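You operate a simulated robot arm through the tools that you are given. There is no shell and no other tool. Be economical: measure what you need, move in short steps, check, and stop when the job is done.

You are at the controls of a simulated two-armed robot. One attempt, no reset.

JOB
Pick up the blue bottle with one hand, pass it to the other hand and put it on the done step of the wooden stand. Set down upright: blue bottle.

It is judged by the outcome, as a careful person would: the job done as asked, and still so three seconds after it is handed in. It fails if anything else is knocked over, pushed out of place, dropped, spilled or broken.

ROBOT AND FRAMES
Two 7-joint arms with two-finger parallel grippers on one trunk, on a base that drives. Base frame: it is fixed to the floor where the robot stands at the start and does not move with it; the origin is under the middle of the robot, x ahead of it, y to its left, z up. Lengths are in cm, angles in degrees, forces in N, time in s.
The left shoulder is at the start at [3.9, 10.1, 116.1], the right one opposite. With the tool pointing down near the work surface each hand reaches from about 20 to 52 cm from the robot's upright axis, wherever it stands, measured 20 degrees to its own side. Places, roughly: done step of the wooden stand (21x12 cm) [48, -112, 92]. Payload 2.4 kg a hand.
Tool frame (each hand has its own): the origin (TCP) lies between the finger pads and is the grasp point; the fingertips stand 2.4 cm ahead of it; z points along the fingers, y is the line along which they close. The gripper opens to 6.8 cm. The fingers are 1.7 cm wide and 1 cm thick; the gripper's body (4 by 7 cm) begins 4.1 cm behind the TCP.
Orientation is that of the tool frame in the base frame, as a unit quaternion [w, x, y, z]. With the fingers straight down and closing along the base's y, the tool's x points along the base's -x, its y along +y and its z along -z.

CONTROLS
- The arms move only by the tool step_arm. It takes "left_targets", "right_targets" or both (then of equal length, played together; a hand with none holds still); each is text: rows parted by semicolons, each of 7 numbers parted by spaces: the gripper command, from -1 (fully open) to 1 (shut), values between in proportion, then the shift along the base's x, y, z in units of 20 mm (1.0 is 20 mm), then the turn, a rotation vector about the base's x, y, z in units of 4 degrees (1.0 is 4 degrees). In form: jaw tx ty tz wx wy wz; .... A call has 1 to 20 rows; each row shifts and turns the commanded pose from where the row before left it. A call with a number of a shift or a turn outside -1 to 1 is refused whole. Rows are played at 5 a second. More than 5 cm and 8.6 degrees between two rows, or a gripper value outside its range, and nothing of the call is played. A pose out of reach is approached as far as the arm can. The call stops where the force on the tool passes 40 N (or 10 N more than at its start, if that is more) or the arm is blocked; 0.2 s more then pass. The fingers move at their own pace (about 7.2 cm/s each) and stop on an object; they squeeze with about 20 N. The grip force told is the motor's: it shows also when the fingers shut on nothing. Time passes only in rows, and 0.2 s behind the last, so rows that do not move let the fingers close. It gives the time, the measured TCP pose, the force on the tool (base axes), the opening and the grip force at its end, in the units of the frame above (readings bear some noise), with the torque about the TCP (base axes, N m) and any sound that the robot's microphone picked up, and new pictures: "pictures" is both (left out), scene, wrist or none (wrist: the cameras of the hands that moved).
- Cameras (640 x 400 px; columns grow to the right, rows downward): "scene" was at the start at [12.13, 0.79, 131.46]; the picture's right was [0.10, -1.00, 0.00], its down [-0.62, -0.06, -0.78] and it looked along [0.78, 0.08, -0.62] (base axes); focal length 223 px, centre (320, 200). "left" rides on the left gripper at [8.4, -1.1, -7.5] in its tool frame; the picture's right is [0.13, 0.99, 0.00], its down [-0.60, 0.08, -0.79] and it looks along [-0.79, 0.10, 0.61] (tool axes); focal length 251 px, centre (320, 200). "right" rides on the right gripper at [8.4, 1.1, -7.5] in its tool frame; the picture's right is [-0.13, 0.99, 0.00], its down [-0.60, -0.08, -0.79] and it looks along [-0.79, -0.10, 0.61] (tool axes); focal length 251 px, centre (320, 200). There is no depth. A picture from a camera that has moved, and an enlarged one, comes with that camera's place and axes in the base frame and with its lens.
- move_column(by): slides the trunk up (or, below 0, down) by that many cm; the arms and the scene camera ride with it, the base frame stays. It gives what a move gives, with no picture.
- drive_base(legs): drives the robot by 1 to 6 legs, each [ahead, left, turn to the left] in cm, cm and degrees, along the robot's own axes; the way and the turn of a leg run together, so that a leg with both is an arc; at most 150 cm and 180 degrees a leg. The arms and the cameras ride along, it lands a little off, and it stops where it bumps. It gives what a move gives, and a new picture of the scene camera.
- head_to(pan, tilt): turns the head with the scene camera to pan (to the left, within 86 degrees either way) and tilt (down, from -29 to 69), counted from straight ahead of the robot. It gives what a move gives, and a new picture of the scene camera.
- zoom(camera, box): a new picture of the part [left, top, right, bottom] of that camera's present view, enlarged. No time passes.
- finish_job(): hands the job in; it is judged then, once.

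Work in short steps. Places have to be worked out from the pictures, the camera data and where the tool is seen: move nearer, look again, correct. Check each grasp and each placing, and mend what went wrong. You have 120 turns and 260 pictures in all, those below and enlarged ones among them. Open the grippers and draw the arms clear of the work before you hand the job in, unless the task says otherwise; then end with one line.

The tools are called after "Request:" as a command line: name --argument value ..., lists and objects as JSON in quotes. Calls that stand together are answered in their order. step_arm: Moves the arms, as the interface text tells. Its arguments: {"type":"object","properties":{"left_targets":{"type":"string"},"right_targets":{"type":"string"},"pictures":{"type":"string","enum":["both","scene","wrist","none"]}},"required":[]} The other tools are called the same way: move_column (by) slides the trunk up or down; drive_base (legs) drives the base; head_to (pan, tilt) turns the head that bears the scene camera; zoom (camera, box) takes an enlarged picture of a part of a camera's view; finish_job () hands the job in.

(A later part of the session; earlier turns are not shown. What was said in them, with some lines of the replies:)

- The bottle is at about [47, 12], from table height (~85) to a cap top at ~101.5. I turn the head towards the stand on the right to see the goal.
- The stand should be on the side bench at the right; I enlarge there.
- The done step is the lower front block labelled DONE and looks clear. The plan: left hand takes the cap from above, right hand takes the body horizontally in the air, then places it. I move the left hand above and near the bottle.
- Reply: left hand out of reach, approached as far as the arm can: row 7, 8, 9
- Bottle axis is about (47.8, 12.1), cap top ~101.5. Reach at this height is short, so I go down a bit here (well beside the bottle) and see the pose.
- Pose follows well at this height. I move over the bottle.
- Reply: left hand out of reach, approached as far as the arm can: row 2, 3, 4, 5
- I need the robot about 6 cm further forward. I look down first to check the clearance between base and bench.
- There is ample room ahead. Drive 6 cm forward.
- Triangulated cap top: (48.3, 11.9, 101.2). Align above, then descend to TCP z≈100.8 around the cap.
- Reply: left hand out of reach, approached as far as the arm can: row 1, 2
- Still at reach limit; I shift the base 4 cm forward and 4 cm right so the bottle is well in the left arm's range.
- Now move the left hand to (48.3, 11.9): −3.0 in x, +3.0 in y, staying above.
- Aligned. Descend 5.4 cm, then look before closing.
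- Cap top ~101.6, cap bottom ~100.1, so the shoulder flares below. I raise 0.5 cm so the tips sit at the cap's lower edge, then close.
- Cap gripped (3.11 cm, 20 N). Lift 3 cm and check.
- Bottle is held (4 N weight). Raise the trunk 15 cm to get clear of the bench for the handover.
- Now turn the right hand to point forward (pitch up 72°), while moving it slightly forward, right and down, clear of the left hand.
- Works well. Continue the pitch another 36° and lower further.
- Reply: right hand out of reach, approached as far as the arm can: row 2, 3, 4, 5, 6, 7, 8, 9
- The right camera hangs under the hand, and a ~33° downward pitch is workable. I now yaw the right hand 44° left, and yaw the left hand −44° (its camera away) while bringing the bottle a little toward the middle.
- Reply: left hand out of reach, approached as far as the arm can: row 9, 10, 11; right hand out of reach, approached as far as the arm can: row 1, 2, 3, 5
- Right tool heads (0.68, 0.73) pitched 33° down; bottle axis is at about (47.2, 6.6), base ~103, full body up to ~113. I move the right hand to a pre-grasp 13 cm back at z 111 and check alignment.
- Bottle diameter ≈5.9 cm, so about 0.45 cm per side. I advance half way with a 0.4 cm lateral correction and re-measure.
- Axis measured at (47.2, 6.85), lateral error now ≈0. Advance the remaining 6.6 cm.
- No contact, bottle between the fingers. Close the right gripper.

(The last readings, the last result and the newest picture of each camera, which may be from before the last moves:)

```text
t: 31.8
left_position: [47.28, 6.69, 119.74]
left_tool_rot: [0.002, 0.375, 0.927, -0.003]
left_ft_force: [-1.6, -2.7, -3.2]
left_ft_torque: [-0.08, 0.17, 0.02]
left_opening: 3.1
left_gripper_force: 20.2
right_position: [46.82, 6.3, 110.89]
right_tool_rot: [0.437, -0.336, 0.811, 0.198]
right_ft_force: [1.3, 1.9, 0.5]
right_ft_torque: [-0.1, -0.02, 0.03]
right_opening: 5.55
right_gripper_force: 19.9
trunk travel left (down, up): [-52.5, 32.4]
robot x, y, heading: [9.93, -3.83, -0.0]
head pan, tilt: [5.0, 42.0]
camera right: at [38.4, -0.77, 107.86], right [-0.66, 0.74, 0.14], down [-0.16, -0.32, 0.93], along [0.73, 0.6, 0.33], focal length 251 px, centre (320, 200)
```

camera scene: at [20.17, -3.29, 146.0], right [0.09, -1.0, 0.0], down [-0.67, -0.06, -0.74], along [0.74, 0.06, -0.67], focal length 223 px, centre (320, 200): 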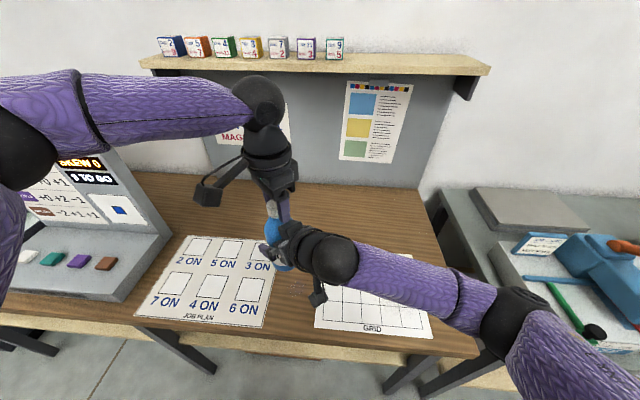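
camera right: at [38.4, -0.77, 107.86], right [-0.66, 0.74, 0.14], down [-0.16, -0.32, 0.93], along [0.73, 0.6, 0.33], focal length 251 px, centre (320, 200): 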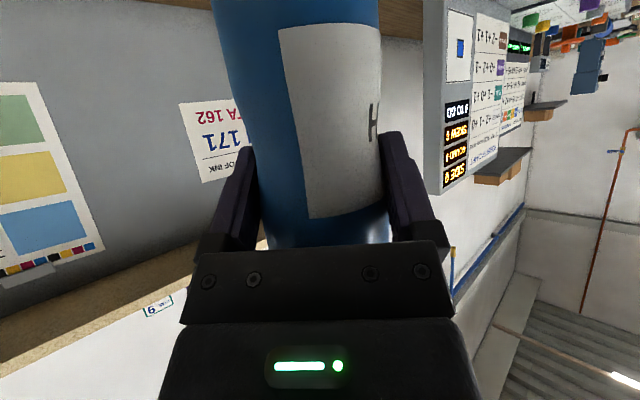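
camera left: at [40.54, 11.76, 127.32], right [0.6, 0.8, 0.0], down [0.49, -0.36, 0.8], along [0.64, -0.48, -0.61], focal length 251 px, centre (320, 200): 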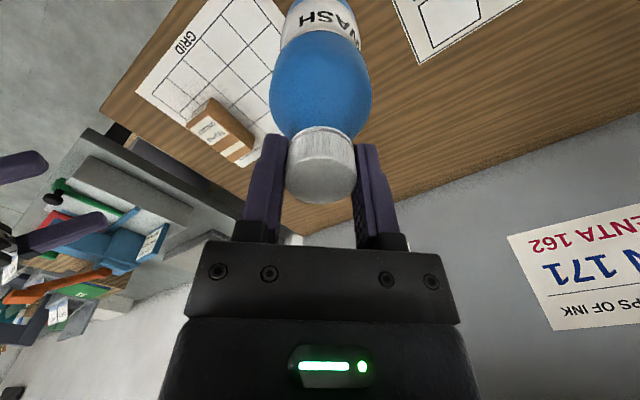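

Right grip is firm (5.55 cm, 20 N). Release the cap with the left hand.

Request:
step_arm --left_targets "0 0 0 0 0 0 0;-1 0 0 0 0 0 0;-1 0 0 0 0 0 0;-1 0 0 0 0 0 0" --pictures "wrist"

```text
t: 32.8
left_position: [47.42, 6.72, 119.92]
left_tool_rot: [0.003, 0.374, 0.928, -0.002]
left_ft_force: [17.9, 18.0, 15.3]
left_ft_torque: [0.1, -0.04, -0.07]
left_opening: 4.83
left_gripper_force: 0.0
right_position: [46.72, 6.3, 110.77]
right_tool_rot: [0.436, -0.337, 0.811, 0.197]
right_ft_force: [-16.8, -18.0, -14.5]
right_ft_torque: [1.45, -1.49, 0.0]
right_opening: 5.55
right_gripper_force: 20.4
trunk travel left (down, up): [-52.5, 32.4]
robot x, y, heading: [9.91, -3.81, -0.0]
head pan, tilt: [5.0, 42.0]
camera left: at [40.57, 11.79, 127.36], right [0.59, 0.8, 0.0], down [0.49, -0.36, 0.8], along [0.64, -0.47, -0.6], focal length 251 px, centre (320, 200)
```

left: 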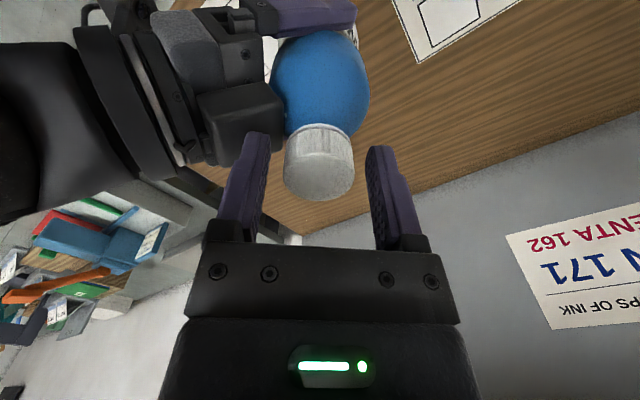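

One left finger presses on the right gripper's body as it opens. I set the left jaw to ~4.2 cm and then move the left hand up and the right hand down.

Request:
step_arm --left_targets "-0.25 0 0 0 0 0 0;-0.25 0 0 0 0 0 0" --pictures "none"

```text
t: 33.4
left_position: [47.27, 6.44, 119.74]
left_tool_rot: [0.002, 0.375, 0.927, -0.003]
left_ft_force: [-2.2, -1.7, 27.3]
left_ft_torque: [-0.6, 0.73, -0.01]
left_opening: 4.49
left_gripper_force: 1.7
right_position: [46.86, 6.3, 110.94]
right_tool_rot: [0.435, -0.337, 0.811, 0.197]
right_ft_force: [1.8, 1.2, -27.1]
right_ft_torque: [0.4, -0.42, 0.01]
right_opening: 5.54
right_gripper_force: 20.2
trunk travel left (down, up): [-52.5, 32.4]
robot x, y, heading: [9.87, -3.87, 0.1]
head pan, tilt: [5.0, 42.0]
```

The left finger rests on top of the right gripper (27 N vertical). Raise the left and lower the right gently to separate.

Request:
step_arm --left_targets "-0.25 0 0 0.2 0 0 0;-0.25 0 0 0.4 0 0 0;-0.25 0 0 0.4 0 0 0;-0.25 0 0 0 0 0 0" --pictures "both"

```text
t: 34.4
left_position: [47.37, 6.77, 121.8]
left_tool_rot: [0.001, 0.375, 0.927, 0.0]
left_ft_force: [-0.4, -0.1, 0.6]
left_ft_torque: [0.0, -0.03, 0.0]
left_opening: 4.28
left_gripper_force: 0.1
right_position: [46.8, 6.46, 110.97]
right_tool_rot: [0.437, -0.337, 0.81, 0.198]
right_ft_force: [-0.1, -0.7, -2.8]
right_ft_torque: [0.01, 0.02, -0.01]
right_opening: 5.56
right_gripper_force: 19.8
trunk travel left (down, up): [-52.5, 32.4]
robot x, y, heading: [10.01, -3.94, 0.1]
head pan, tilt: [5.0, 42.0]
camera scene: at [20.18, -3.28, 146.0], right [0.09, -1.0, 0.0], down [-0.67, -0.06, -0.74], along [0.74, 0.06, -0.67], focal length 223 px, centre (320, 200)
camera left: at [40.53, 11.86, 129.29], right [0.6, 0.8, 0.0], down [0.49, -0.36, 0.79], along [0.64, -0.47, -0.61], focal length 251 px, centre (320, 200)
```

scene: 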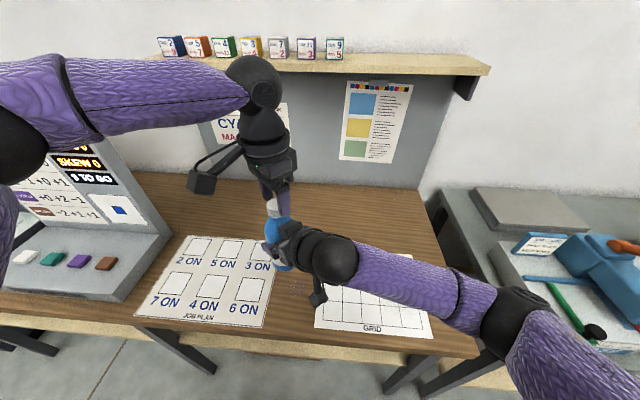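
left: 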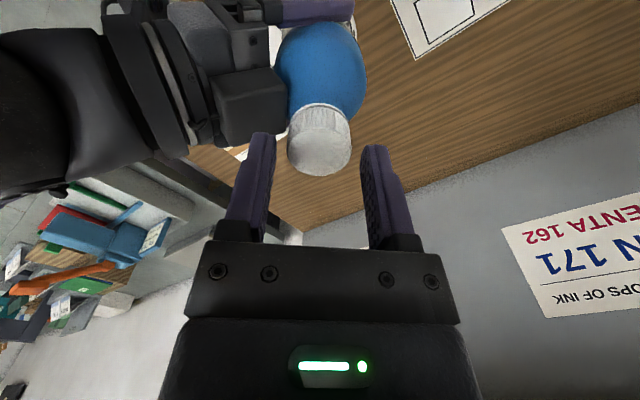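

Free of contact; the right hand holds the bottle alone. Separate further: left up and right down.

Request:
step_arm --left_targets "-0.25 0 0 0.4 0 0 0;-0.25 0 0 0.4 0 0 0;-0.25 0 0 0.4 0 0 0;-0.25 -0.2 0.5 0 0 0 0;-0.25 -0.3 1 0 0 0 0;-0.25 -0.3 1 0 0 0 0;-0.25 -0.3 1 0 0 0 0;-0.25 -0.3 1 0 0 0 0;-0.25 -0.3 1 0 0 0 0;-0.25 -0.3 1 0 0 0 0;-0.25 0 0 0 0 0 0" --right_targets "1 0 0 -0.4 0 0 0;1 0 0 -0.4 0 0 0;1 0 0 -0.4 0 0 0;1 0 0 0 0 0 0;1 0 0 0 0 0 0;1 0 0 0 0 0 0;1 0 0 0 0 0 0;1 0 0 0 0 0 0;1 0 0 0 0 0 0;1 0 0 0 0 0 0;1 0 0 0 0 0 0" --pictures "scene"

```text
t: 36.8
left_position: [43.24, 19.71, 124.19]
left_tool_rot: [0.001, 0.374, 0.927, -0.002]
left_ft_force: [-0.5, 0.2, 0.0]
left_ft_torque: [0.0, -0.03, 0.02]
left_opening: 4.27
left_gripper_force: 0.1
right_position: [46.72, 6.34, 108.48]
right_tool_rot: [0.435, -0.338, 0.811, 0.198]
right_ft_force: [-1.5, 0.3, -2.4]
right_ft_torque: [0.0, 0.0, 0.02]
right_opening: 5.54
right_gripper_force: 20.0
trunk travel left (down, up): [-52.5, 32.4]
robot x, y, heading: [10.18, -3.77, -0.2]
head pan, tilt: [5.0, 42.0]
camera scene: at [20.18, -3.29, 146.0], right [0.09, -1.0, 0.0], down [-0.67, -0.06, -0.74], along [0.74, 0.06, -0.67], focal length 223 px, centre (320, 200)
```

scene: 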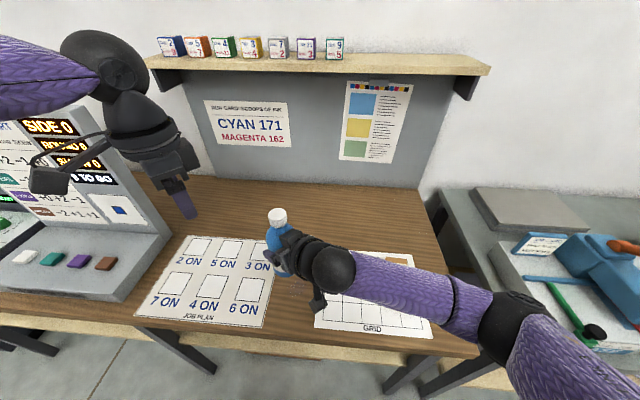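

Handover done. Raise the right hand a bit, pull both hands nearer to the body, then back away from the bench.

Request:
step_arm --left_targets "-0.25 -0.9 0.2 0 0 0 0;-0.25 -0.9 0.2 0 0 0 0;-0.25 -0.9 0.2 0 0 0 0;-0.25 -0.9 0.2 0 0 0 0;-0.25 0 0 0 0 0 0" --right_targets "1 -0.1 -0.3 0.8 0 0 0;1 -0.1 -0.3 0.8 0 0 0;1 -0.1 -0.3 0.8 0 0 0;1 -0.1 -0.3 0.8 0 0 0;1 0 0 0 0 0 0" --pictures "none"

Request:
drive_base --legs '[[-25, 0, 0]]'

```text
t: 38.0
left_position: [35.94, 21.29, 124.19]
left_tool_rot: [0.001, 0.375, 0.927, -0.002]
left_ft_force: [-0.3, -0.2, -0.2]
left_ft_torque: [0.01, 0.04, -0.04]
left_opening: 4.26
left_gripper_force: 0.1
right_position: [46.07, 4.08, 115.0]
right_tool_rot: [0.436, -0.337, 0.81, 0.198]
right_ft_force: [0.2, -0.2, -3.6]
right_ft_torque: [0.02, -0.01, 0.02]
right_opening: 5.53
right_gripper_force: 19.7
trunk travel left (down, up): [-52.5, 32.4]
robot x, y, heading: [10.02, -3.9, -0.1]
head pan, tilt: [5.0, 42.0]
```

```text
t: 39.8
left_position: [11.24, 21.45, 124.24]
left_tool_rot: [0.001, 0.374, 0.928, -0.001]
left_ft_force: [-0.5, -0.3, 0.0]
left_ft_torque: [0.02, -0.01, -0.02]
left_opening: 4.28
left_gripper_force: 0.0
right_position: [21.36, 4.14, 114.97]
right_tool_rot: [0.436, -0.338, 0.81, 0.198]
right_ft_force: [-0.5, 0.1, -3.6]
right_ft_torque: [-0.04, 0.03, -0.03]
right_opening: 5.53
right_gripper_force: 19.7
trunk travel left (down, up): [-52.5, 32.4]
robot x, y, heading: [-14.7, -3.96, -0.3]
head pan, tilt: [5.0, 42.0]
camera scene: at [-4.61, -3.27, 146.01], right [0.09, -1.0, 0.0], down [-0.67, -0.06, -0.74], along [0.74, 0.07, -0.67], focal length 223 px, centre (320, 200)
```

scene: 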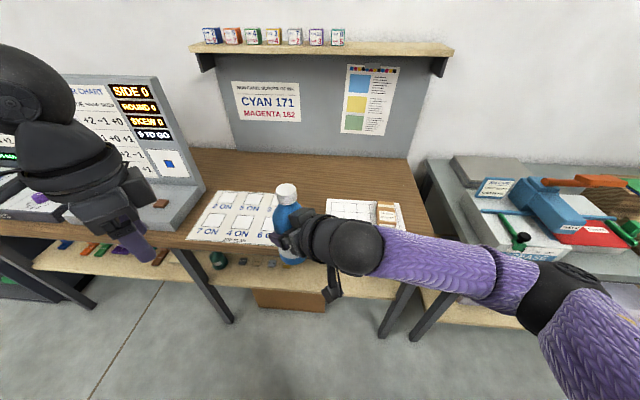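

Drive sideways to the right, about 90 cm, in free floor.

Request:
drive_base --legs '[[0, -90, 0]]'

Request:
head_to --pan -10 --tilt 38

```text
t: 44.5
left_position: [11.5, -67.66, 124.21]
left_tool_rot: [0.001, 0.372, 0.928, -0.001]
left_ft_force: [0.9, -1.1, -0.4]
left_ft_torque: [0.04, -0.01, -0.03]
left_opening: 4.25
left_gripper_force: 0.1
right_position: [21.64, -84.89, 114.94]
right_tool_rot: [0.436, -0.34, 0.809, 0.2]
right_ft_force: [-0.2, 0.1, -3.2]
right_ft_torque: [-0.04, 0.04, -0.04]
right_opening: 5.54
right_gripper_force: 20.1
trunk travel left (down, up): [-52.5, 32.4]
robot x, y, heading: [-14.77, -93.34, 0.1]
head pan, tilt: [5.0, 42.0]
camera scene: at [-4.26, -92.38, 146.0], right [0.09, -1.0, 0.0], down [-0.67, -0.06, -0.74], along [0.74, 0.07, -0.67], focal length 223 px, centre (320, 200)
```

scene: 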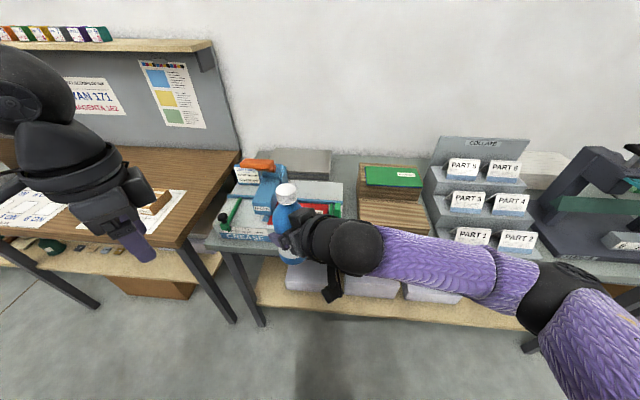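

```text
t: 45.3
left_position: [11.44, -67.62, 124.17]
left_tool_rot: [0.001, 0.372, 0.928, -0.001]
left_ft_force: [0.2, -1.0, 0.0]
left_ft_torque: [0.0, 0.02, 0.03]
left_opening: 4.25
left_gripper_force: 0.1
right_position: [21.74, -84.82, 115.0]
right_tool_rot: [0.435, -0.339, 0.81, 0.199]
right_ft_force: [-0.1, 0.5, -4.3]
right_ft_torque: [-0.04, -0.01, -0.01]
right_opening: 5.54
right_gripper_force: 19.5
trunk travel left (down, up): [-52.5, 32.4]
robot x, y, heading: [-14.43, -93.12, 0.1]
head pan, tilt: [-10.0, 38.0]
camera scene: at [-4.08, -94.56, 146.59], right [-0.17, -0.99, 0.0], down [-0.61, 0.1, -0.79], along [0.78, -0.13, -0.62], focal length 223 px, centre (320, 200)
```

scene: 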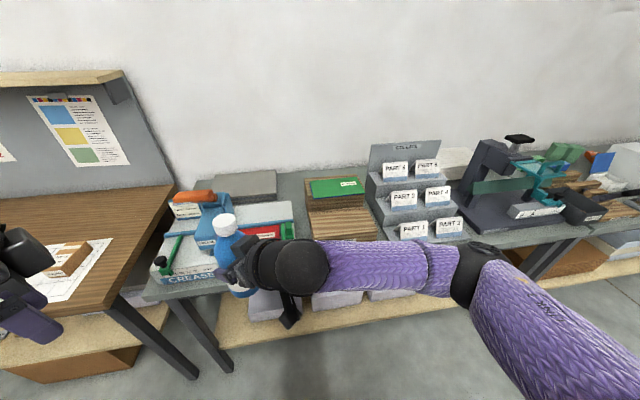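

The done step is visible and clear. I yaw the right hand −28° while shifting it right so it'll approach the step from the front.

Request:
step_arm --right_targets "1 -0.1 -0.8 0 0 0 -1;1 -0.1 -0.8 0 0 0 -1;1 -0.1 -0.8 0 0 0 -1;1 -0.1 -0.8 0 0 0 -1;1 -0.1 -0.8 0 0 0 -1;1 -0.1 -0.8 0 0 0 -1;1 -0.1 -0.8 0 0 0 -1;1 0 0 0 0 0 0" --pictures "scene"

Request:
zoom --camera "scene" --box '[250, 130, 490, 280]'

```text
t: 47.1
left_position: [11.41, -67.65, 124.16]
left_tool_rot: [0.001, 0.373, 0.928, -0.001]
left_ft_force: [-0.3, 0.1, 0.4]
left_ft_torque: [0.01, -0.01, -0.02]
left_opening: 4.25
left_gripper_force: 0.0
right_position: [21.37, -98.67, 115.37]
right_tool_rot: [0.469, -0.133, 0.869, 0.087]
right_ft_force: [-0.2, -1.4, -3.9]
right_ft_torque: [0.0, -0.01, 0.0]
right_opening: 5.52
right_gripper_force: 19.8
right hand out of reach, approached as far as the arm can: row 6, 7
trunk travel left (down, up): [-52.5, 32.4]
robot x, y, heading: [-14.66, -93.2, 0.1]
head pan, tilt: [-10.0, 38.0]
camera scene: at [-4.07, -94.57, 146.59], right [-0.17, -0.99, 0.0], down [-0.61, 0.1, -0.79], along [0.78, -0.13, -0.62], focal length 223 px, centre (320, 200)
```

scene: 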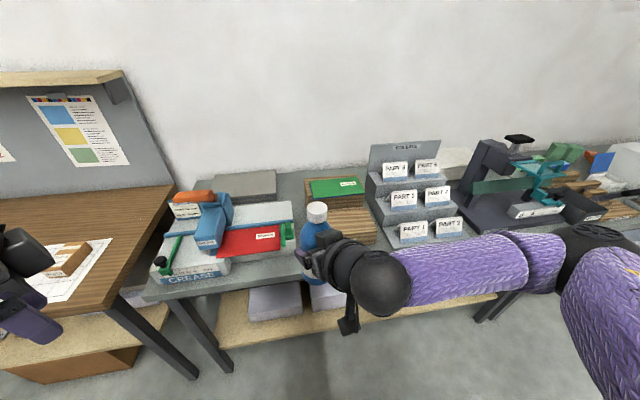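

```text
2.67 times, centred on (370, 205) of scene
camera zoom: at [-4.07, -94.57, 146.59], right [-0.17, -0.99, 0.0], down [-0.61, 0.1, -0.79], along [0.78, -0.13, -0.62], focal length 595 px, centre (187, 187)
```

zoom: 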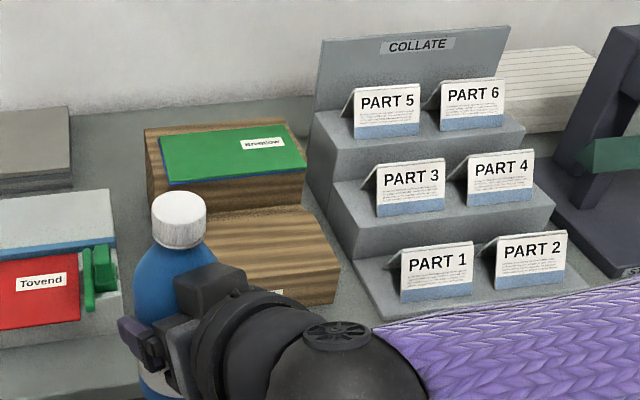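

Hand heading is 19°, pitch 33°, bottle still vertical. Stand looks slightly yawed. Drive part of the way ([14, −13.5]) with the bottle well above everything and look again.

Request:
drive_base --legs '[[0, -13.5, 0], [14, 0, 0]]'

Request:
head_to --pan -20 --tilt 45

Request:
step_arm --right_targets "1 0 0 0 0 0 0" --pictures "wrist"

```text
t: 49.3
left_position: [25.52, -81.12, 124.13]
left_tool_rot: [0.0, 0.371, 0.928, -0.003]
left_ft_force: [0.1, 0.9, -0.3]
left_ft_torque: [-0.01, 0.03, -0.01]
left_opening: 4.26
left_gripper_force: 0.0
right_position: [35.58, -111.96, 115.37]
right_tool_rot: [0.469, -0.134, 0.869, 0.088]
right_ft_force: [-0.8, -1.2, -4.0]
right_ft_torque: [0.0, 0.0, 0.01]
right_opening: 5.53
right_gripper_force: 20.2
trunk travel left (down, up): [-52.5, 32.4]
robot x, y, heading: [-0.64, -106.91, 0.3]
head pan, tilt: [-10.0, 38.0]
camera scene: at [10.05, -108.08, 146.58], right [-0.17, -0.99, 0.0], down [-0.61, 0.1, -0.79], along [0.78, -0.13, -0.62], focal length 223 px, centre (320, 200)
```

scene: 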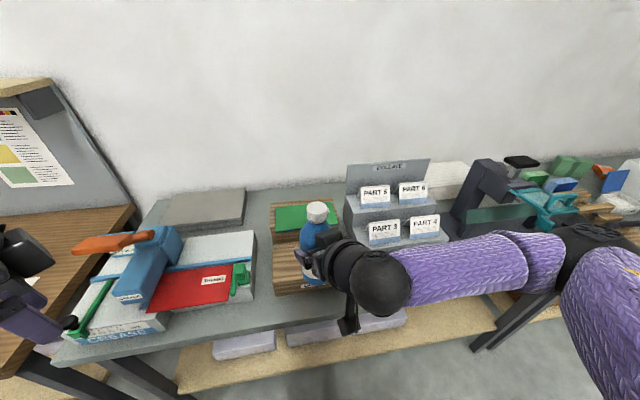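

```text
t: 50.0
left_position: [25.43, -81.08, 124.05]
left_tool_rot: [0.001, 0.372, 0.928, -0.001]
left_ft_force: [-0.2, 0.7, -0.1]
left_ft_torque: [0.02, 0.0, -0.02]
left_opening: 4.25
left_gripper_force: 0.1
right_position: [35.36, -112.09, 115.38]
right_tool_rot: [0.469, -0.134, 0.869, 0.087]
right_ft_force: [-0.8, 0.3, -3.5]
right_ft_torque: [0.01, -0.03, -0.01]
right_opening: 5.55
right_gripper_force: 20.2
trunk travel left (down, up): [-52.5, 32.4]
robot x, y, heading: [-0.67, -106.6, 0.3]
head pan, tilt: [-20.0, 45.0]
camera scene: at [9.08, -109.36, 145.57], right [-0.34, -0.94, 0.0], down [-0.67, 0.24, -0.71], along [0.67, -0.24, -0.71], focal length 223 px, centre (320, 200)
```

scene: 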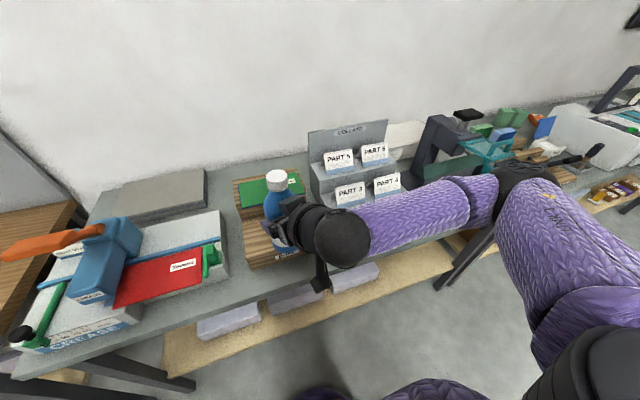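

```text
t: 50.4
left_position: [25.52, -81.05, 124.2]
left_tool_rot: [0.002, 0.371, 0.929, -0.001]
left_ft_force: [0.5, 0.7, -0.5]
left_ft_torque: [0.01, 0.0, 0.0]
left_opening: 4.24
left_gripper_force: 0.1
right_position: [35.41, -112.16, 115.35]
right_tool_rot: [0.469, -0.134, 0.869, 0.088]
right_ft_force: [0.3, 0.9, -3.4]
right_ft_torque: [0.0, 0.0, -0.03]
right_opening: 5.53
right_gripper_force: 19.7
trunk travel left (down, up): [-52.5, 32.4]
robot x, y, heading: [-0.45, -106.62, 0.3]
head pan, tilt: [-20.0, 45.0]
camera right: at [24.69, -114.53, 112.38], right [-0.24, 0.96, 0.14], down [-0.29, -0.2, 0.94], along [0.93, 0.19, 0.32], focal length 251 px, centre (320, 200)
```

right: 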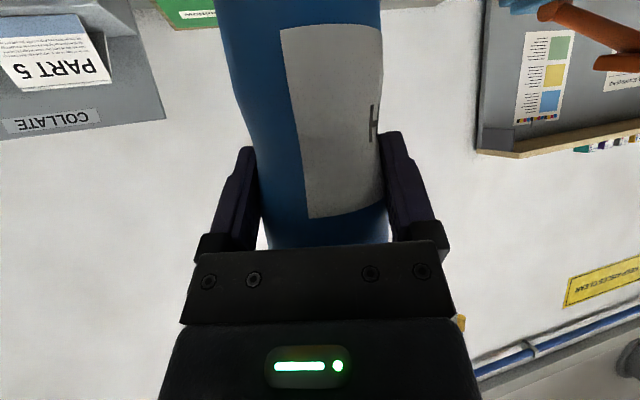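

I zoom on the stand to fix its corners from this nearer viewpoint, and raise/retract the left hand to keep it clear of the crease tool.

Request:
zoom --camera "scene" --box '[200, 140, 420, 290]'

Request:
step_arm --left_targets "-0.25 -0.6 0.3 0.9 0 0 0;-0.25 -0.6 0.3 0.9 0 0 0;-0.25 -0.6 0.3 0.9 0 0 0;-0.25 -0.6 0.3 0.9 0 0 0;-0.25 -0.6 0.3 0.9 0 0 0;-0.25 0 0 0 0 0 0" --pictures "none"

```text
2.67 times, centred on (310, 215) of scene
camera zoom: at [9.07, -109.37, 145.57], right [-0.34, -0.94, 0.0], down [-0.67, 0.24, -0.71], along [0.67, -0.24, -0.71], focal length 595 px, centre (347, 160)
```

zoom: 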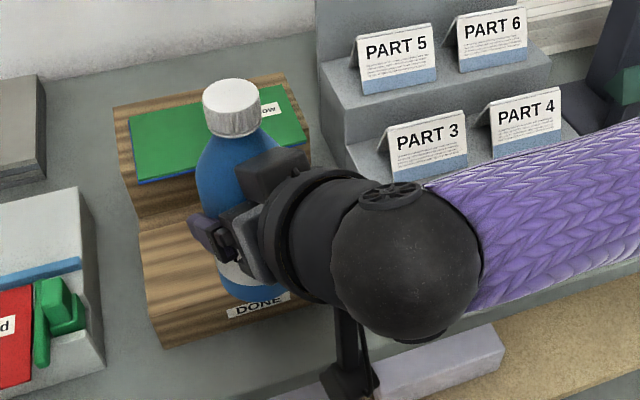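

```text
t: 51.8
left_position: [19.52, -78.2, 133.25]
left_tool_rot: [0.001, 0.37, 0.929, -0.001]
left_ft_force: [-0.9, 0.0, 0.5]
left_ft_torque: [0.05, 0.0, 0.02]
left_opening: 4.27
left_gripper_force: 0.1
right_position: [35.38, -112.0, 115.35]
right_tool_rot: [0.468, -0.134, 0.869, 0.087]
right_ft_force: [-0.7, 0.1, -3.9]
right_ft_torque: [0.02, 0.06, -0.01]
right_opening: 5.53
right_gripper_force: 19.9
trunk travel left (down, up): [-52.5, 32.4]
robot x, y, heading: [-0.55, -106.34, 0.2]
head pan, tilt: [-20.0, 45.0]
```

Step corners: front edge x≈45, back riser x≈57.5, y from −122 to −101; centre ≈(51, −111.3). I drive 14.5 cm forward to bring the bottle over it, still high.

Request:
drive_base --legs '[[14.5, 0, 0]]'

Request:
head_to --pan -22 --tilt 50

```text
t: 53.2
left_position: [34.07, -77.93, 133.19]
left_tool_rot: [0.001, 0.371, 0.929, -0.002]
left_ft_force: [0.1, 0.2, 0.0]
left_ft_torque: [-0.01, 0.03, 0.0]
left_opening: 4.25
left_gripper_force: 0.1
right_position: [50.11, -112.0, 115.25]
right_tool_rot: [0.468, -0.135, 0.869, 0.089]
right_ft_force: [-0.1, -0.7, -3.1]
right_ft_torque: [-0.02, 0.01, 0.03]
right_opening: 5.57
right_gripper_force: 19.3
trunk travel left (down, up): [-52.5, 32.4]
robot x, y, heading: [14.2, -106.59, 0.6]
head pan, tilt: [-20.0, 45.0]
camera scene: at [23.79, -109.26, 145.56], right [-0.34, -0.94, 0.0], down [-0.67, 0.24, -0.71], along [0.67, -0.24, -0.71], focal length 223 px, centre (320, 200)
```

scene: 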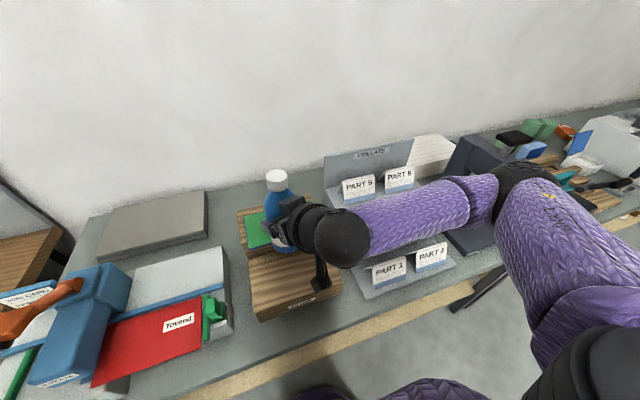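

```text
t: 53.9
left_position: [34.1, -77.9, 133.25]
left_tool_rot: [0.001, 0.37, 0.929, -0.002]
left_ft_force: [-0.4, 0.0, 0.1]
left_ft_torque: [-0.01, 0.03, 0.02]
left_opening: 4.24
left_gripper_force: 0.1
right_position: [50.06, -111.85, 115.36]
right_tool_rot: [0.469, -0.134, 0.868, 0.088]
right_ft_force: [-0.1, 0.6, -2.5]
right_ft_torque: [0.0, 0.03, -0.01]
right_opening: 5.54
right_gripper_force: 20.3
trunk travel left (down, up): [-52.5, 32.4]
robot x, y, heading: [14.24, -106.52, 0.3]
head pan, tilt: [-22.0, 50.0]
camera scene: at [23.15, -109.37, 144.88], right [-0.37, -0.93, 0.0], down [-0.71, 0.28, -0.64], along [0.6, -0.24, -0.77], focal length 223 px, centre (320, 200)
```

scene: 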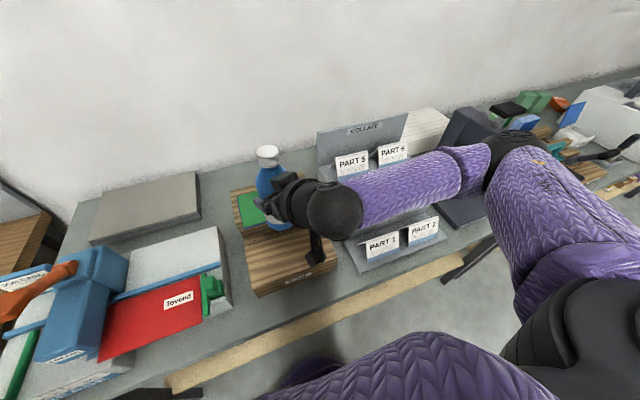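

Bottle axis is now at ≈(50.6, −111.7), about the step centre, with ~15 cm to go. Lower the trunk 11 cm, then check.

Request:
move_column --by -11

Request:
step_arm --right_targets "1 0 0 0 0 0 0" --pictures "both"

```text
t: 55.3
left_position: [33.79, -77.97, 122.25]
left_tool_rot: [0.001, 0.371, 0.929, -0.001]
left_ft_force: [0.5, -0.5, -0.6]
left_ft_torque: [0.02, -0.05, 0.01]
left_opening: 4.25
left_gripper_force: 0.1
right_position: [50.02, -111.98, 104.53]
right_tool_rot: [0.467, -0.135, 0.869, 0.088]
right_ft_force: [0.5, -0.4, -3.2]
right_ft_torque: [0.0, 0.02, 0.03]
right_opening: 5.54
right_gripper_force: 20.3
trunk travel left (down, up): [-41.5, 43.4]
robot x, y, heading: [14.11, -106.05, 0.4]
head pan, tilt: [-22.0, 50.0]
```

```text
t: 55.7
left_position: [34.08, -78.0, 122.23]
left_tool_rot: [0.0, 0.371, 0.929, -0.001]
left_ft_force: [-0.6, 1.1, 0.6]
left_ft_torque: [0.01, 0.0, 0.0]
left_opening: 4.25
left_gripper_force: 0.0
right_position: [50.02, -111.88, 104.48]
right_tool_rot: [0.467, -0.135, 0.869, 0.088]
right_ft_force: [-0.6, -0.8, -3.3]
right_ft_torque: [-0.01, 0.0, 0.0]
right_opening: 5.54
right_gripper_force: 19.4
trunk travel left (down, up): [-41.5, 43.4]
robot x, y, heading: [13.65, -106.65, 0.2]
head pan, tilt: [-22.0, 50.0]
camera scene: at [24.28, -109.36, 133.83], right [-0.37, -0.93, 0.0], down [-0.71, 0.28, -0.64], along [0.6, -0.24, -0.77], focal length 223 px, centre (320, 200)
camera right: at [39.32, -114.4, 101.51], right [-0.25, 0.96, 0.14], down [-0.28, -0.2, 0.94], along [0.93, 0.19, 0.32], focal length 251 px, centre (320, 200)
```

scene: 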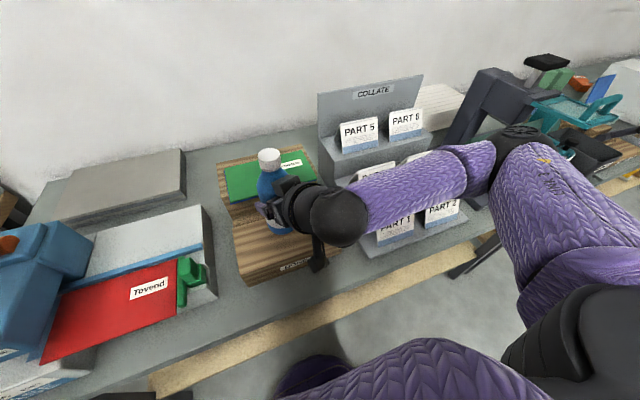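
right: 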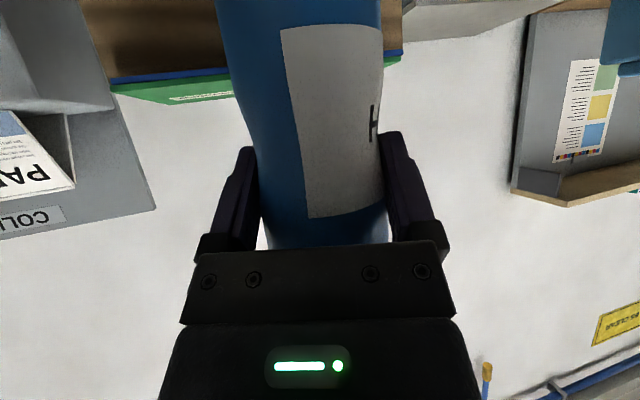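

About 4 cm remain. Lower with the arm 3 cm, watching force.

Request:
step_arm --right_targets "1 0 0 -0.3 0 0 0;1 0 0 -0.3 0 0 0;1 0 0 -0.3 0 0 0;1 0 0 -0.3 0 0 0;1 0 0 -0.3 0 0 0;1 0 0 0 0 0 0" --pictures "scene"

Request:
zoom --camera "scene" --box '[200, 130, 360, 290]'

```text
t: 57.1
left_position: [34.02, -77.98, 122.21]
left_tool_rot: [0.001, 0.371, 0.929, -0.002]
left_ft_force: [0.5, 0.7, -0.3]
left_ft_torque: [-0.01, -0.04, 0.02]
left_opening: 4.25
left_gripper_force: 0.1
right_position: [50.08, -111.92, 104.48]
right_tool_rot: [0.467, -0.134, 0.87, 0.087]
right_ft_force: [-0.6, 0.1, -4.2]
right_ft_torque: [-0.03, -0.01, -0.04]
right_opening: 5.53
right_gripper_force: 20.2
right hand out of reach, approached as far as the arm can: row 1, 2, 3, 4, 5
trunk travel left (down, up): [-41.5, 43.4]
robot x, y, heading: [14.16, -106.38, 0.2]
head pan, tilt: [-22.0, 50.0]
camera scene: at [24.28, -109.36, 133.83], right [-0.37, -0.93, 0.0], down [-0.71, 0.28, -0.64], along [0.6, -0.24, -0.77], focal length 223 px, centre (320, 200)
```

scene: 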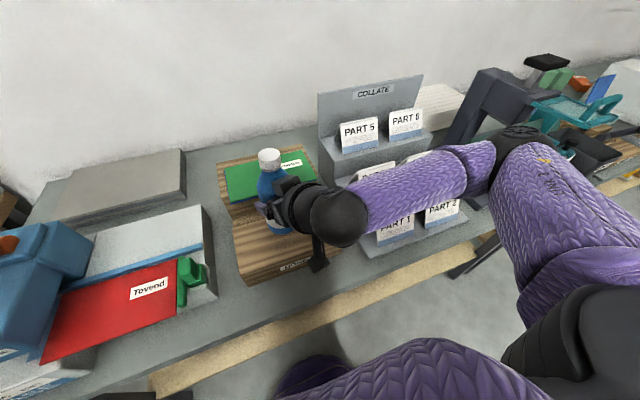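

```text
2.50 times, centred on (280, 210) of scene
camera zoom: at [24.28, -109.36, 133.83], right [-0.37, -0.93, 0.0], down [-0.71, 0.28, -0.64], along [0.6, -0.24, -0.77], focal length 558 px, centre (420, 175)
```

zoom: 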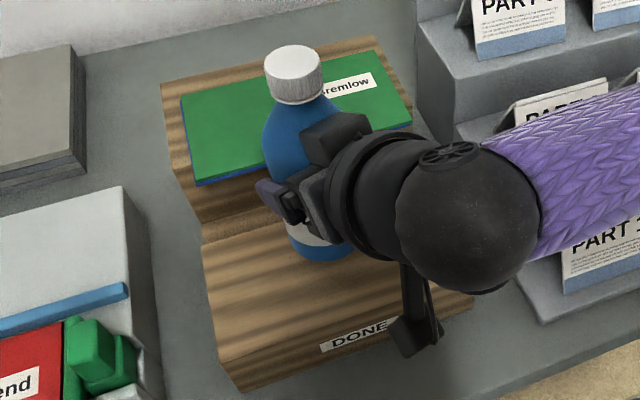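

The arm is at a joint limit for lowering here, so use the trunk in small steps: −2.5 cm.

Request:
move_column --by -2.5

Request:
zoom --camera "scene" --box '[200, 130, 360, 290]'

```text
t: 57.8
left_position: [34.01, -77.95, 119.64]
left_tool_rot: [0.001, 0.37, 0.929, -0.001]
left_ft_force: [0.7, -0.3, -0.3]
left_ft_torque: [0.01, 0.01, 0.0]
left_opening: 4.25
left_gripper_force: 0.0
right_position: [50.07, -112.12, 101.97]
right_tool_rot: [0.466, -0.135, 0.87, 0.087]
right_ft_force: [-0.7, 0.3, -3.8]
right_ft_torque: [0.01, 0.03, -0.02]
right_opening: 5.55
right_gripper_force: 20.6
trunk travel left (down, up): [-39.0, 46.0]
robot x, y, heading: [14.06, -106.76, 0.3]
head pan, tilt: [-22.0, 50.0]
```

```text
2.50 times, centred on (280, 210) of scene
camera zoom: at [24.61, -109.36, 131.31], right [-0.37, -0.93, 0.0], down [-0.71, 0.28, -0.64], along [0.6, -0.24, -0.77], focal length 558 px, centre (420, 175)
```

zoom: 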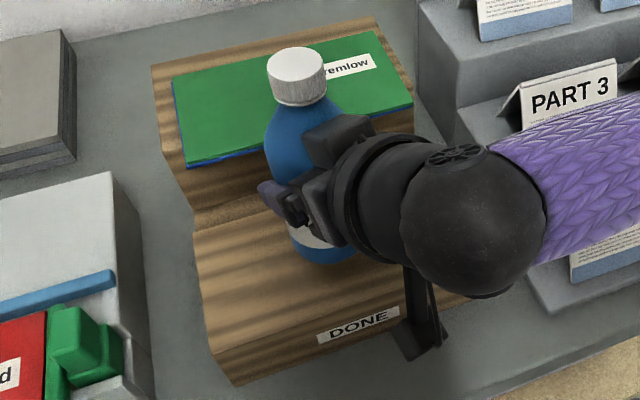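

Still free. Down 1.2 cm more.

Request:
move_column --by -1.2

Request:
zoom --camera "scene" --box '[240, 180, 320, 260]'

```text
t: 58.4
left_position: [33.97, -77.91, 118.45]
left_tool_rot: [0.001, 0.371, 0.929, -0.002]
left_ft_force: [-0.8, 0.2, 1.2]
left_ft_torque: [0.0, -0.02, 0.0]
left_opening: 4.25
left_gripper_force: 0.1
right_position: [50.04, -112.03, 100.83]
right_tool_rot: [0.465, -0.135, 0.87, 0.088]
right_ft_force: [1.1, -0.2, -2.9]
right_ft_torque: [0.01, 0.04, 0.0]
right_opening: 5.53
right_gripper_force: 19.8
trunk travel left (down, up): [-37.8, 47.2]
robot x, y, heading: [14.11, -106.56, 0.5]
head pan, tilt: [-22.0, 50.0]
```

```text
5.00 times, centred on (280, 220) of scene
camera zoom: at [24.78, -109.36, 130.1], right [-0.37, -0.93, 0.0], down [-0.71, 0.28, -0.64], along [0.6, -0.24, -0.77], focal length 1115 px, centre (520, 100)
```

zoom: 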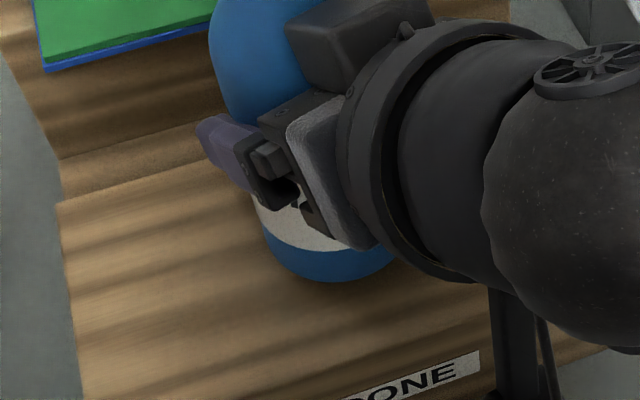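

Estimated ~1 cm remaining. Down 0.6.

Request:
move_column --by -0.6

```text
t: 58.9
left_position: [34.01, -77.96, 117.99]
left_tool_rot: [0.001, 0.371, 0.929, -0.001]
left_ft_force: [-0.3, 0.1, 0.0]
left_ft_torque: [0.0, 0.01, -0.02]
left_opening: 4.25
left_gripper_force: 0.1
right_position: [50.0, -112.01, 100.23]
right_tool_rot: [0.466, -0.135, 0.87, 0.088]
right_ft_force: [1.1, 0.1, -3.1]
right_ft_torque: [-0.03, 0.04, 0.02]
right_opening: 5.54
right_gripper_force: 20.3
trunk travel left (down, up): [-37.2, 47.8]
robot x, y, heading: [14.0, -106.82, 0.4]
head pan, tilt: [-22.0, 50.0]
```

No contact yet; down 0.3.

Request:
move_column --by -0.3

```text
t: 59.5
left_position: [33.87, -78.04, 117.68]
left_tool_rot: [0.001, 0.37, 0.929, -0.002]
left_ft_force: [0.5, 0.1, 0.0]
left_ft_torque: [0.0, -0.02, 0.02]
left_opening: 4.23
left_gripper_force: 0.1
right_position: [50.15, -111.94, 99.88]
right_tool_rot: [0.466, -0.134, 0.87, 0.088]
right_ft_force: [0.1, 0.4, -2.5]
right_ft_torque: [0.01, -0.02, 0.02]
right_opening: 5.5
right_gripper_force: 20.4
trunk travel left (down, up): [-36.9, 48.1]
robot x, y, heading: [13.78, -106.44, 0.5]
head pan, tilt: [-22.0, 50.0]
```

Request:
move_column --by -0.3

Request:
zoom --camera "scene" --box '[240, 180, 320, 260]'

```text
t: 60.0
left_position: [33.88, -77.87, 117.34]
left_tool_rot: [0.001, 0.37, 0.929, -0.001]
left_ft_force: [-0.6, -0.5, -1.6]
left_ft_torque: [-0.05, -0.03, -0.02]
left_opening: 4.22
left_gripper_force: 0.0
right_position: [50.0, -111.99, 99.84]
right_tool_rot: [0.468, -0.136, 0.869, 0.089]
right_ft_force: [-2.0, 1.4, 15.8]
right_ft_torque: [-0.01, -0.23, -0.04]
right_opening: 5.55
right_gripper_force: 20.0
trunk travel left (down, up): [-36.6, 48.4]
robot x, y, heading: [14.03, -106.19, 0.4]
head pan, tilt: [-22.0, 50.0]
```

```text
5.00 times, centred on (280, 220) of scene
camera zoom: at [24.83, -109.33, 128.93], right [-0.37, -0.93, 0.0], down [-0.71, 0.28, -0.64], along [0.6, -0.24, -0.77], focal length 1115 px, centre (520, 100)
```

zoom: 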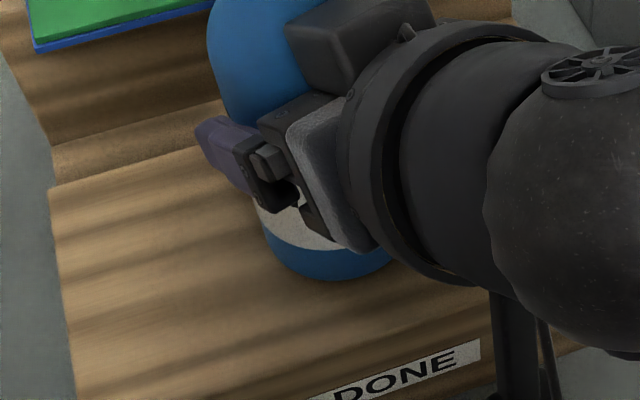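

Contact (16 N up): the bottle stands on the step. Ease off slightly and open the right gripper.

Request:
move_column --by -0.0

Request:
step_arm --right_targets "1 0 0 0.07 0 0 0;0.3 0 0 0 0 0 0;0 0 0 0 0 0 0;-1 0 0 0 0 0 0;-1 0 0 0 0 0 0;-1 0 0 0 0 0 0" --pictures "both"

```text
t: 60.5
left_position: [33.76, -77.96, 117.37]
left_tool_rot: [0.002, 0.37, 0.929, -0.001]
left_ft_force: [0.0, 0.2, 0.3]
left_ft_torque: [-0.02, -0.02, 0.01]
left_opening: 4.26
left_gripper_force: 0.1
right_position: [50.01, -111.93, 99.72]
right_tool_rot: [0.467, -0.135, 0.869, 0.088]
right_ft_force: [-1.9, 1.8, 19.1]
right_ft_torque: [0.05, -0.36, 0.02]
right_opening: 5.48
right_gripper_force: 20.4
trunk travel left (down, up): [-36.6, 48.4]
robot x, y, heading: [14.25, -106.83, 0.6]
head pan, tilt: [-22.0, 50.0]
```

```text
t: 61.9
left_position: [33.93, -77.92, 117.28]
left_tool_rot: [0.001, 0.37, 0.929, -0.002]
left_ft_force: [-0.3, 0.2, -0.6]
left_ft_torque: [-0.01, 0.03, 0.0]
left_opening: 4.23
left_gripper_force: 0.1
right_position: [49.97, -112.0, 99.82]
right_tool_rot: [0.465, -0.134, 0.871, 0.087]
right_ft_force: [-1.3, -0.2, -0.3]
right_ft_torque: [0.02, -0.04, -0.02]
right_opening: 6.81
right_gripper_force: 0.1
trunk travel left (down, up): [-36.6, 48.4]
robot x, y, heading: [13.88, -106.73, 0.5]
head pan, tilt: [-22.0, 50.0]
camera scene: at [24.96, -109.36, 128.89], right [-0.37, -0.93, 0.0], down [-0.71, 0.28, -0.64], along [0.6, -0.24, -0.77], focal length 223 px, centre (320, 200)
camera right: at [39.34, -114.5, 96.8], right [-0.25, 0.96, 0.13], down [-0.28, -0.2, 0.94], along [0.93, 0.19, 0.32], focal length 251 px, centre (320, 200)
```

scene: 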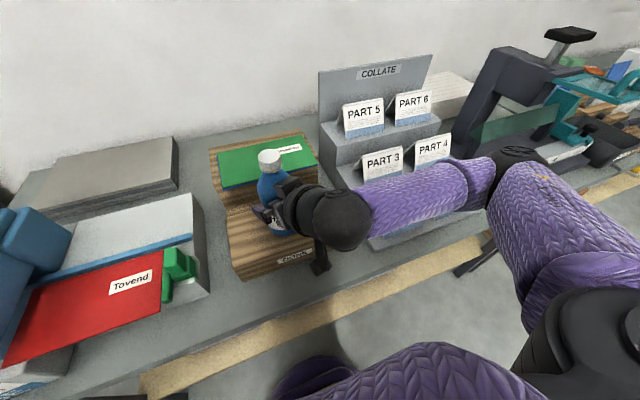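
right: 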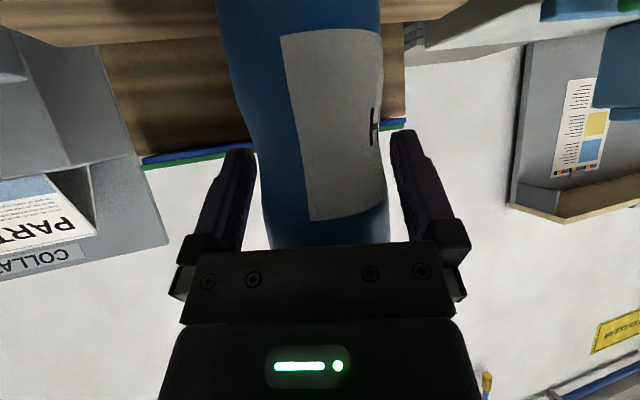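

Released, both fingers clear of the bottle. Back straight out along the hand's heading by driving the base slowly.

Request:
drive_base --legs '[[-6.6, -2.3, 0]]'

```text
t: 62.9
left_position: [27.3, -80.32, 117.31]
left_tool_rot: [0.002, 0.371, 0.929, -0.001]
left_ft_force: [-0.8, -0.3, 1.2]
left_ft_torque: [0.02, 0.0, -0.03]
left_opening: 4.25
left_gripper_force: 0.0
right_position: [43.54, -114.4, 99.72]
right_tool_rot: [0.465, -0.134, 0.871, 0.087]
right_ft_force: [-0.7, -0.8, 0.1]
right_ft_torque: [-0.01, -0.02, -0.05]
right_opening: 6.8
right_gripper_force: 0.1
trunk travel left (down, up): [-36.6, 48.4]
robot x, y, heading: [7.38, -108.91, 0.3]
head pan, tilt: [-22.0, 50.0]
camera scene: at [18.4, -111.72, 128.9], right [-0.37, -0.93, 0.0], down [-0.71, 0.28, -0.64], along [0.6, -0.24, -0.77], focal length 223 px, centre (320, 200)
```

scene: 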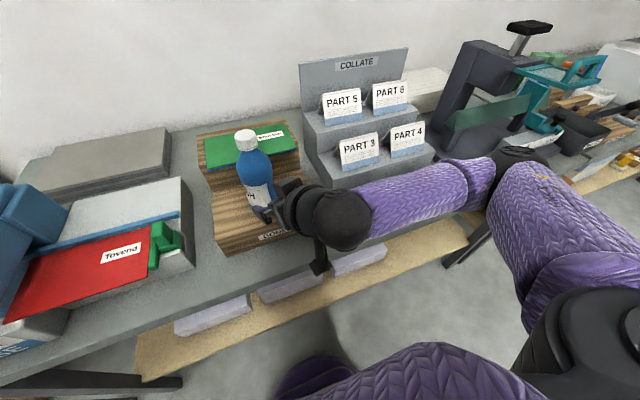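

The bottle stands. Back away another 20 cm, then verify; also open the left gripper.

Request:
drive_base --legs '[[-22, -3, 0]]'

Request:
step_arm --left_targets "-1 0 0 0 0 0 0;-1 0 0 0 0 0 0" --pictures "none"

Request:
head_to --pan 3 --tilt 32

Request:
zoom --camera "scene" --box '[200, 120, 440, 270]'

```text
t: 64.6
left_position: [5.7, -83.61, 117.36]
left_tool_rot: [0.002, 0.373, 0.928, -0.002]
left_ft_force: [-0.7, 0.5, 0.3]
left_ft_torque: [-0.02, -0.01, 0.01]
left_opening: 4.24
left_gripper_force: 0.0
right_position: [21.6, -117.7, 99.77]
right_tool_rot: [0.465, -0.133, 0.871, 0.087]
right_ft_force: [0.8, 0.1, 0.3]
right_ft_torque: [0.0, -0.04, 0.01]
right_opening: 6.79
right_gripper_force: 0.0
trunk travel left (down, up): [-36.6, 48.4]
robot x, y, heading: [-14.41, -111.79, -0.0]
head pan, tilt: [-22.0, 50.0]
camera scene: at [-3.53, -114.86, 128.9], right [-0.37, -0.93, 0.0], down [-0.71, 0.29, -0.64], along [0.6, -0.24, -0.77], focal length 223 px, centre (320, 200)
```

scene: 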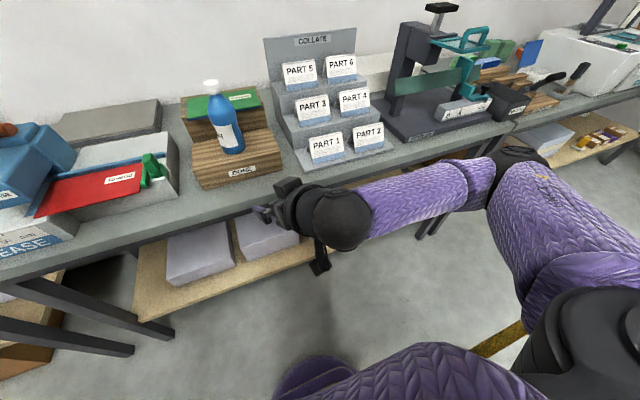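

```text
t: 65.2
left_position: [5.47, -83.4, 117.38]
left_tool_rot: [0.001, 0.373, 0.928, -0.002]
left_ft_force: [-0.4, 0.3, -0.3]
left_ft_torque: [0.02, 0.06, 0.02]
left_opening: 6.78
left_gripper_force: 0.1
right_position: [21.61, -117.61, 99.65]
right_tool_rot: [0.466, -0.132, 0.871, 0.086]
right_ft_force: [1.1, 0.0, -0.1]
right_ft_torque: [-0.02, 0.06, 0.02]
right_opening: 6.78
right_gripper_force: 0.0
trunk travel left (down, up): [-36.6, 48.4]
robot x, y, heading: [-14.24, -111.98, 0.1]
head pan, tilt: [-22.0, 50.0]
```

```text
t: 66.1
left_position: [5.67, -83.36, 117.27]
left_tool_rot: [0.002, 0.373, 0.928, -0.001]
left_ft_force: [-0.6, 0.3, -1.1]
left_ft_torque: [0.01, 0.02, -0.02]
left_opening: 6.78
left_gripper_force: 0.0
right_position: [21.56, -117.74, 99.76]
right_tool_rot: [0.466, -0.132, 0.871, 0.086]
right_ft_force: [0.8, -0.1, 0.3]
right_ft_torque: [0.0, -0.02, -0.01]
right_opening: 6.83
right_gripper_force: 0.0
trunk travel left (down, up): [-36.6, 48.4]
robot x, y, heading: [-14.36, -111.46, 0.2]
head pan, tilt: [3.0, 32.0]
camera scene: at [-1.69, -111.5, 131.53], right [0.05, -1.0, 0.0], down [-0.53, -0.03, -0.85], along [0.85, 0.05, -0.53], focal length 223 px, centre (320, 200)
```

scene: 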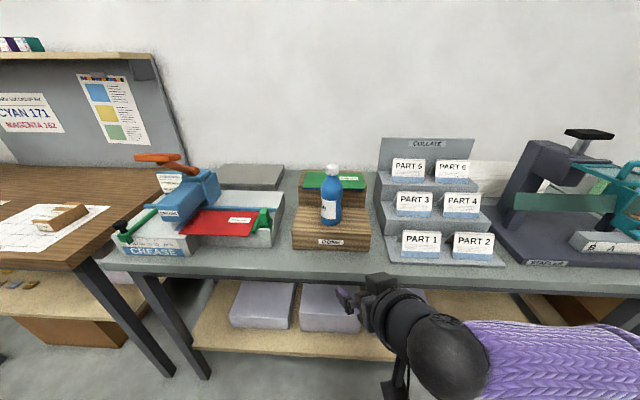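

```text
2.67 times, centred on (320, 195) of scene
camera zoom: at [-1.69, -111.5, 131.53], right [0.05, -1.0, 0.0], down [-0.53, -0.03, -0.85], along [0.85, 0.05, -0.53], focal length 595 px, centre (320, 213)
```

zoom: 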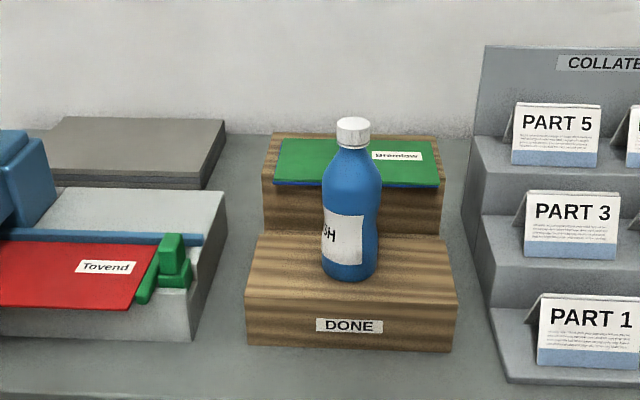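

The bottle stands upright on the DONE step, nothing else is disturbed, and both hands are open and clear. I hand the job in.

Request:
finish_job

```text
The job is handed in.
```

The blue bottle was picked up with the left hand, passed to the right hand, and is standing upright on the done step, with nothing else visibly moved and both hands open and clear.
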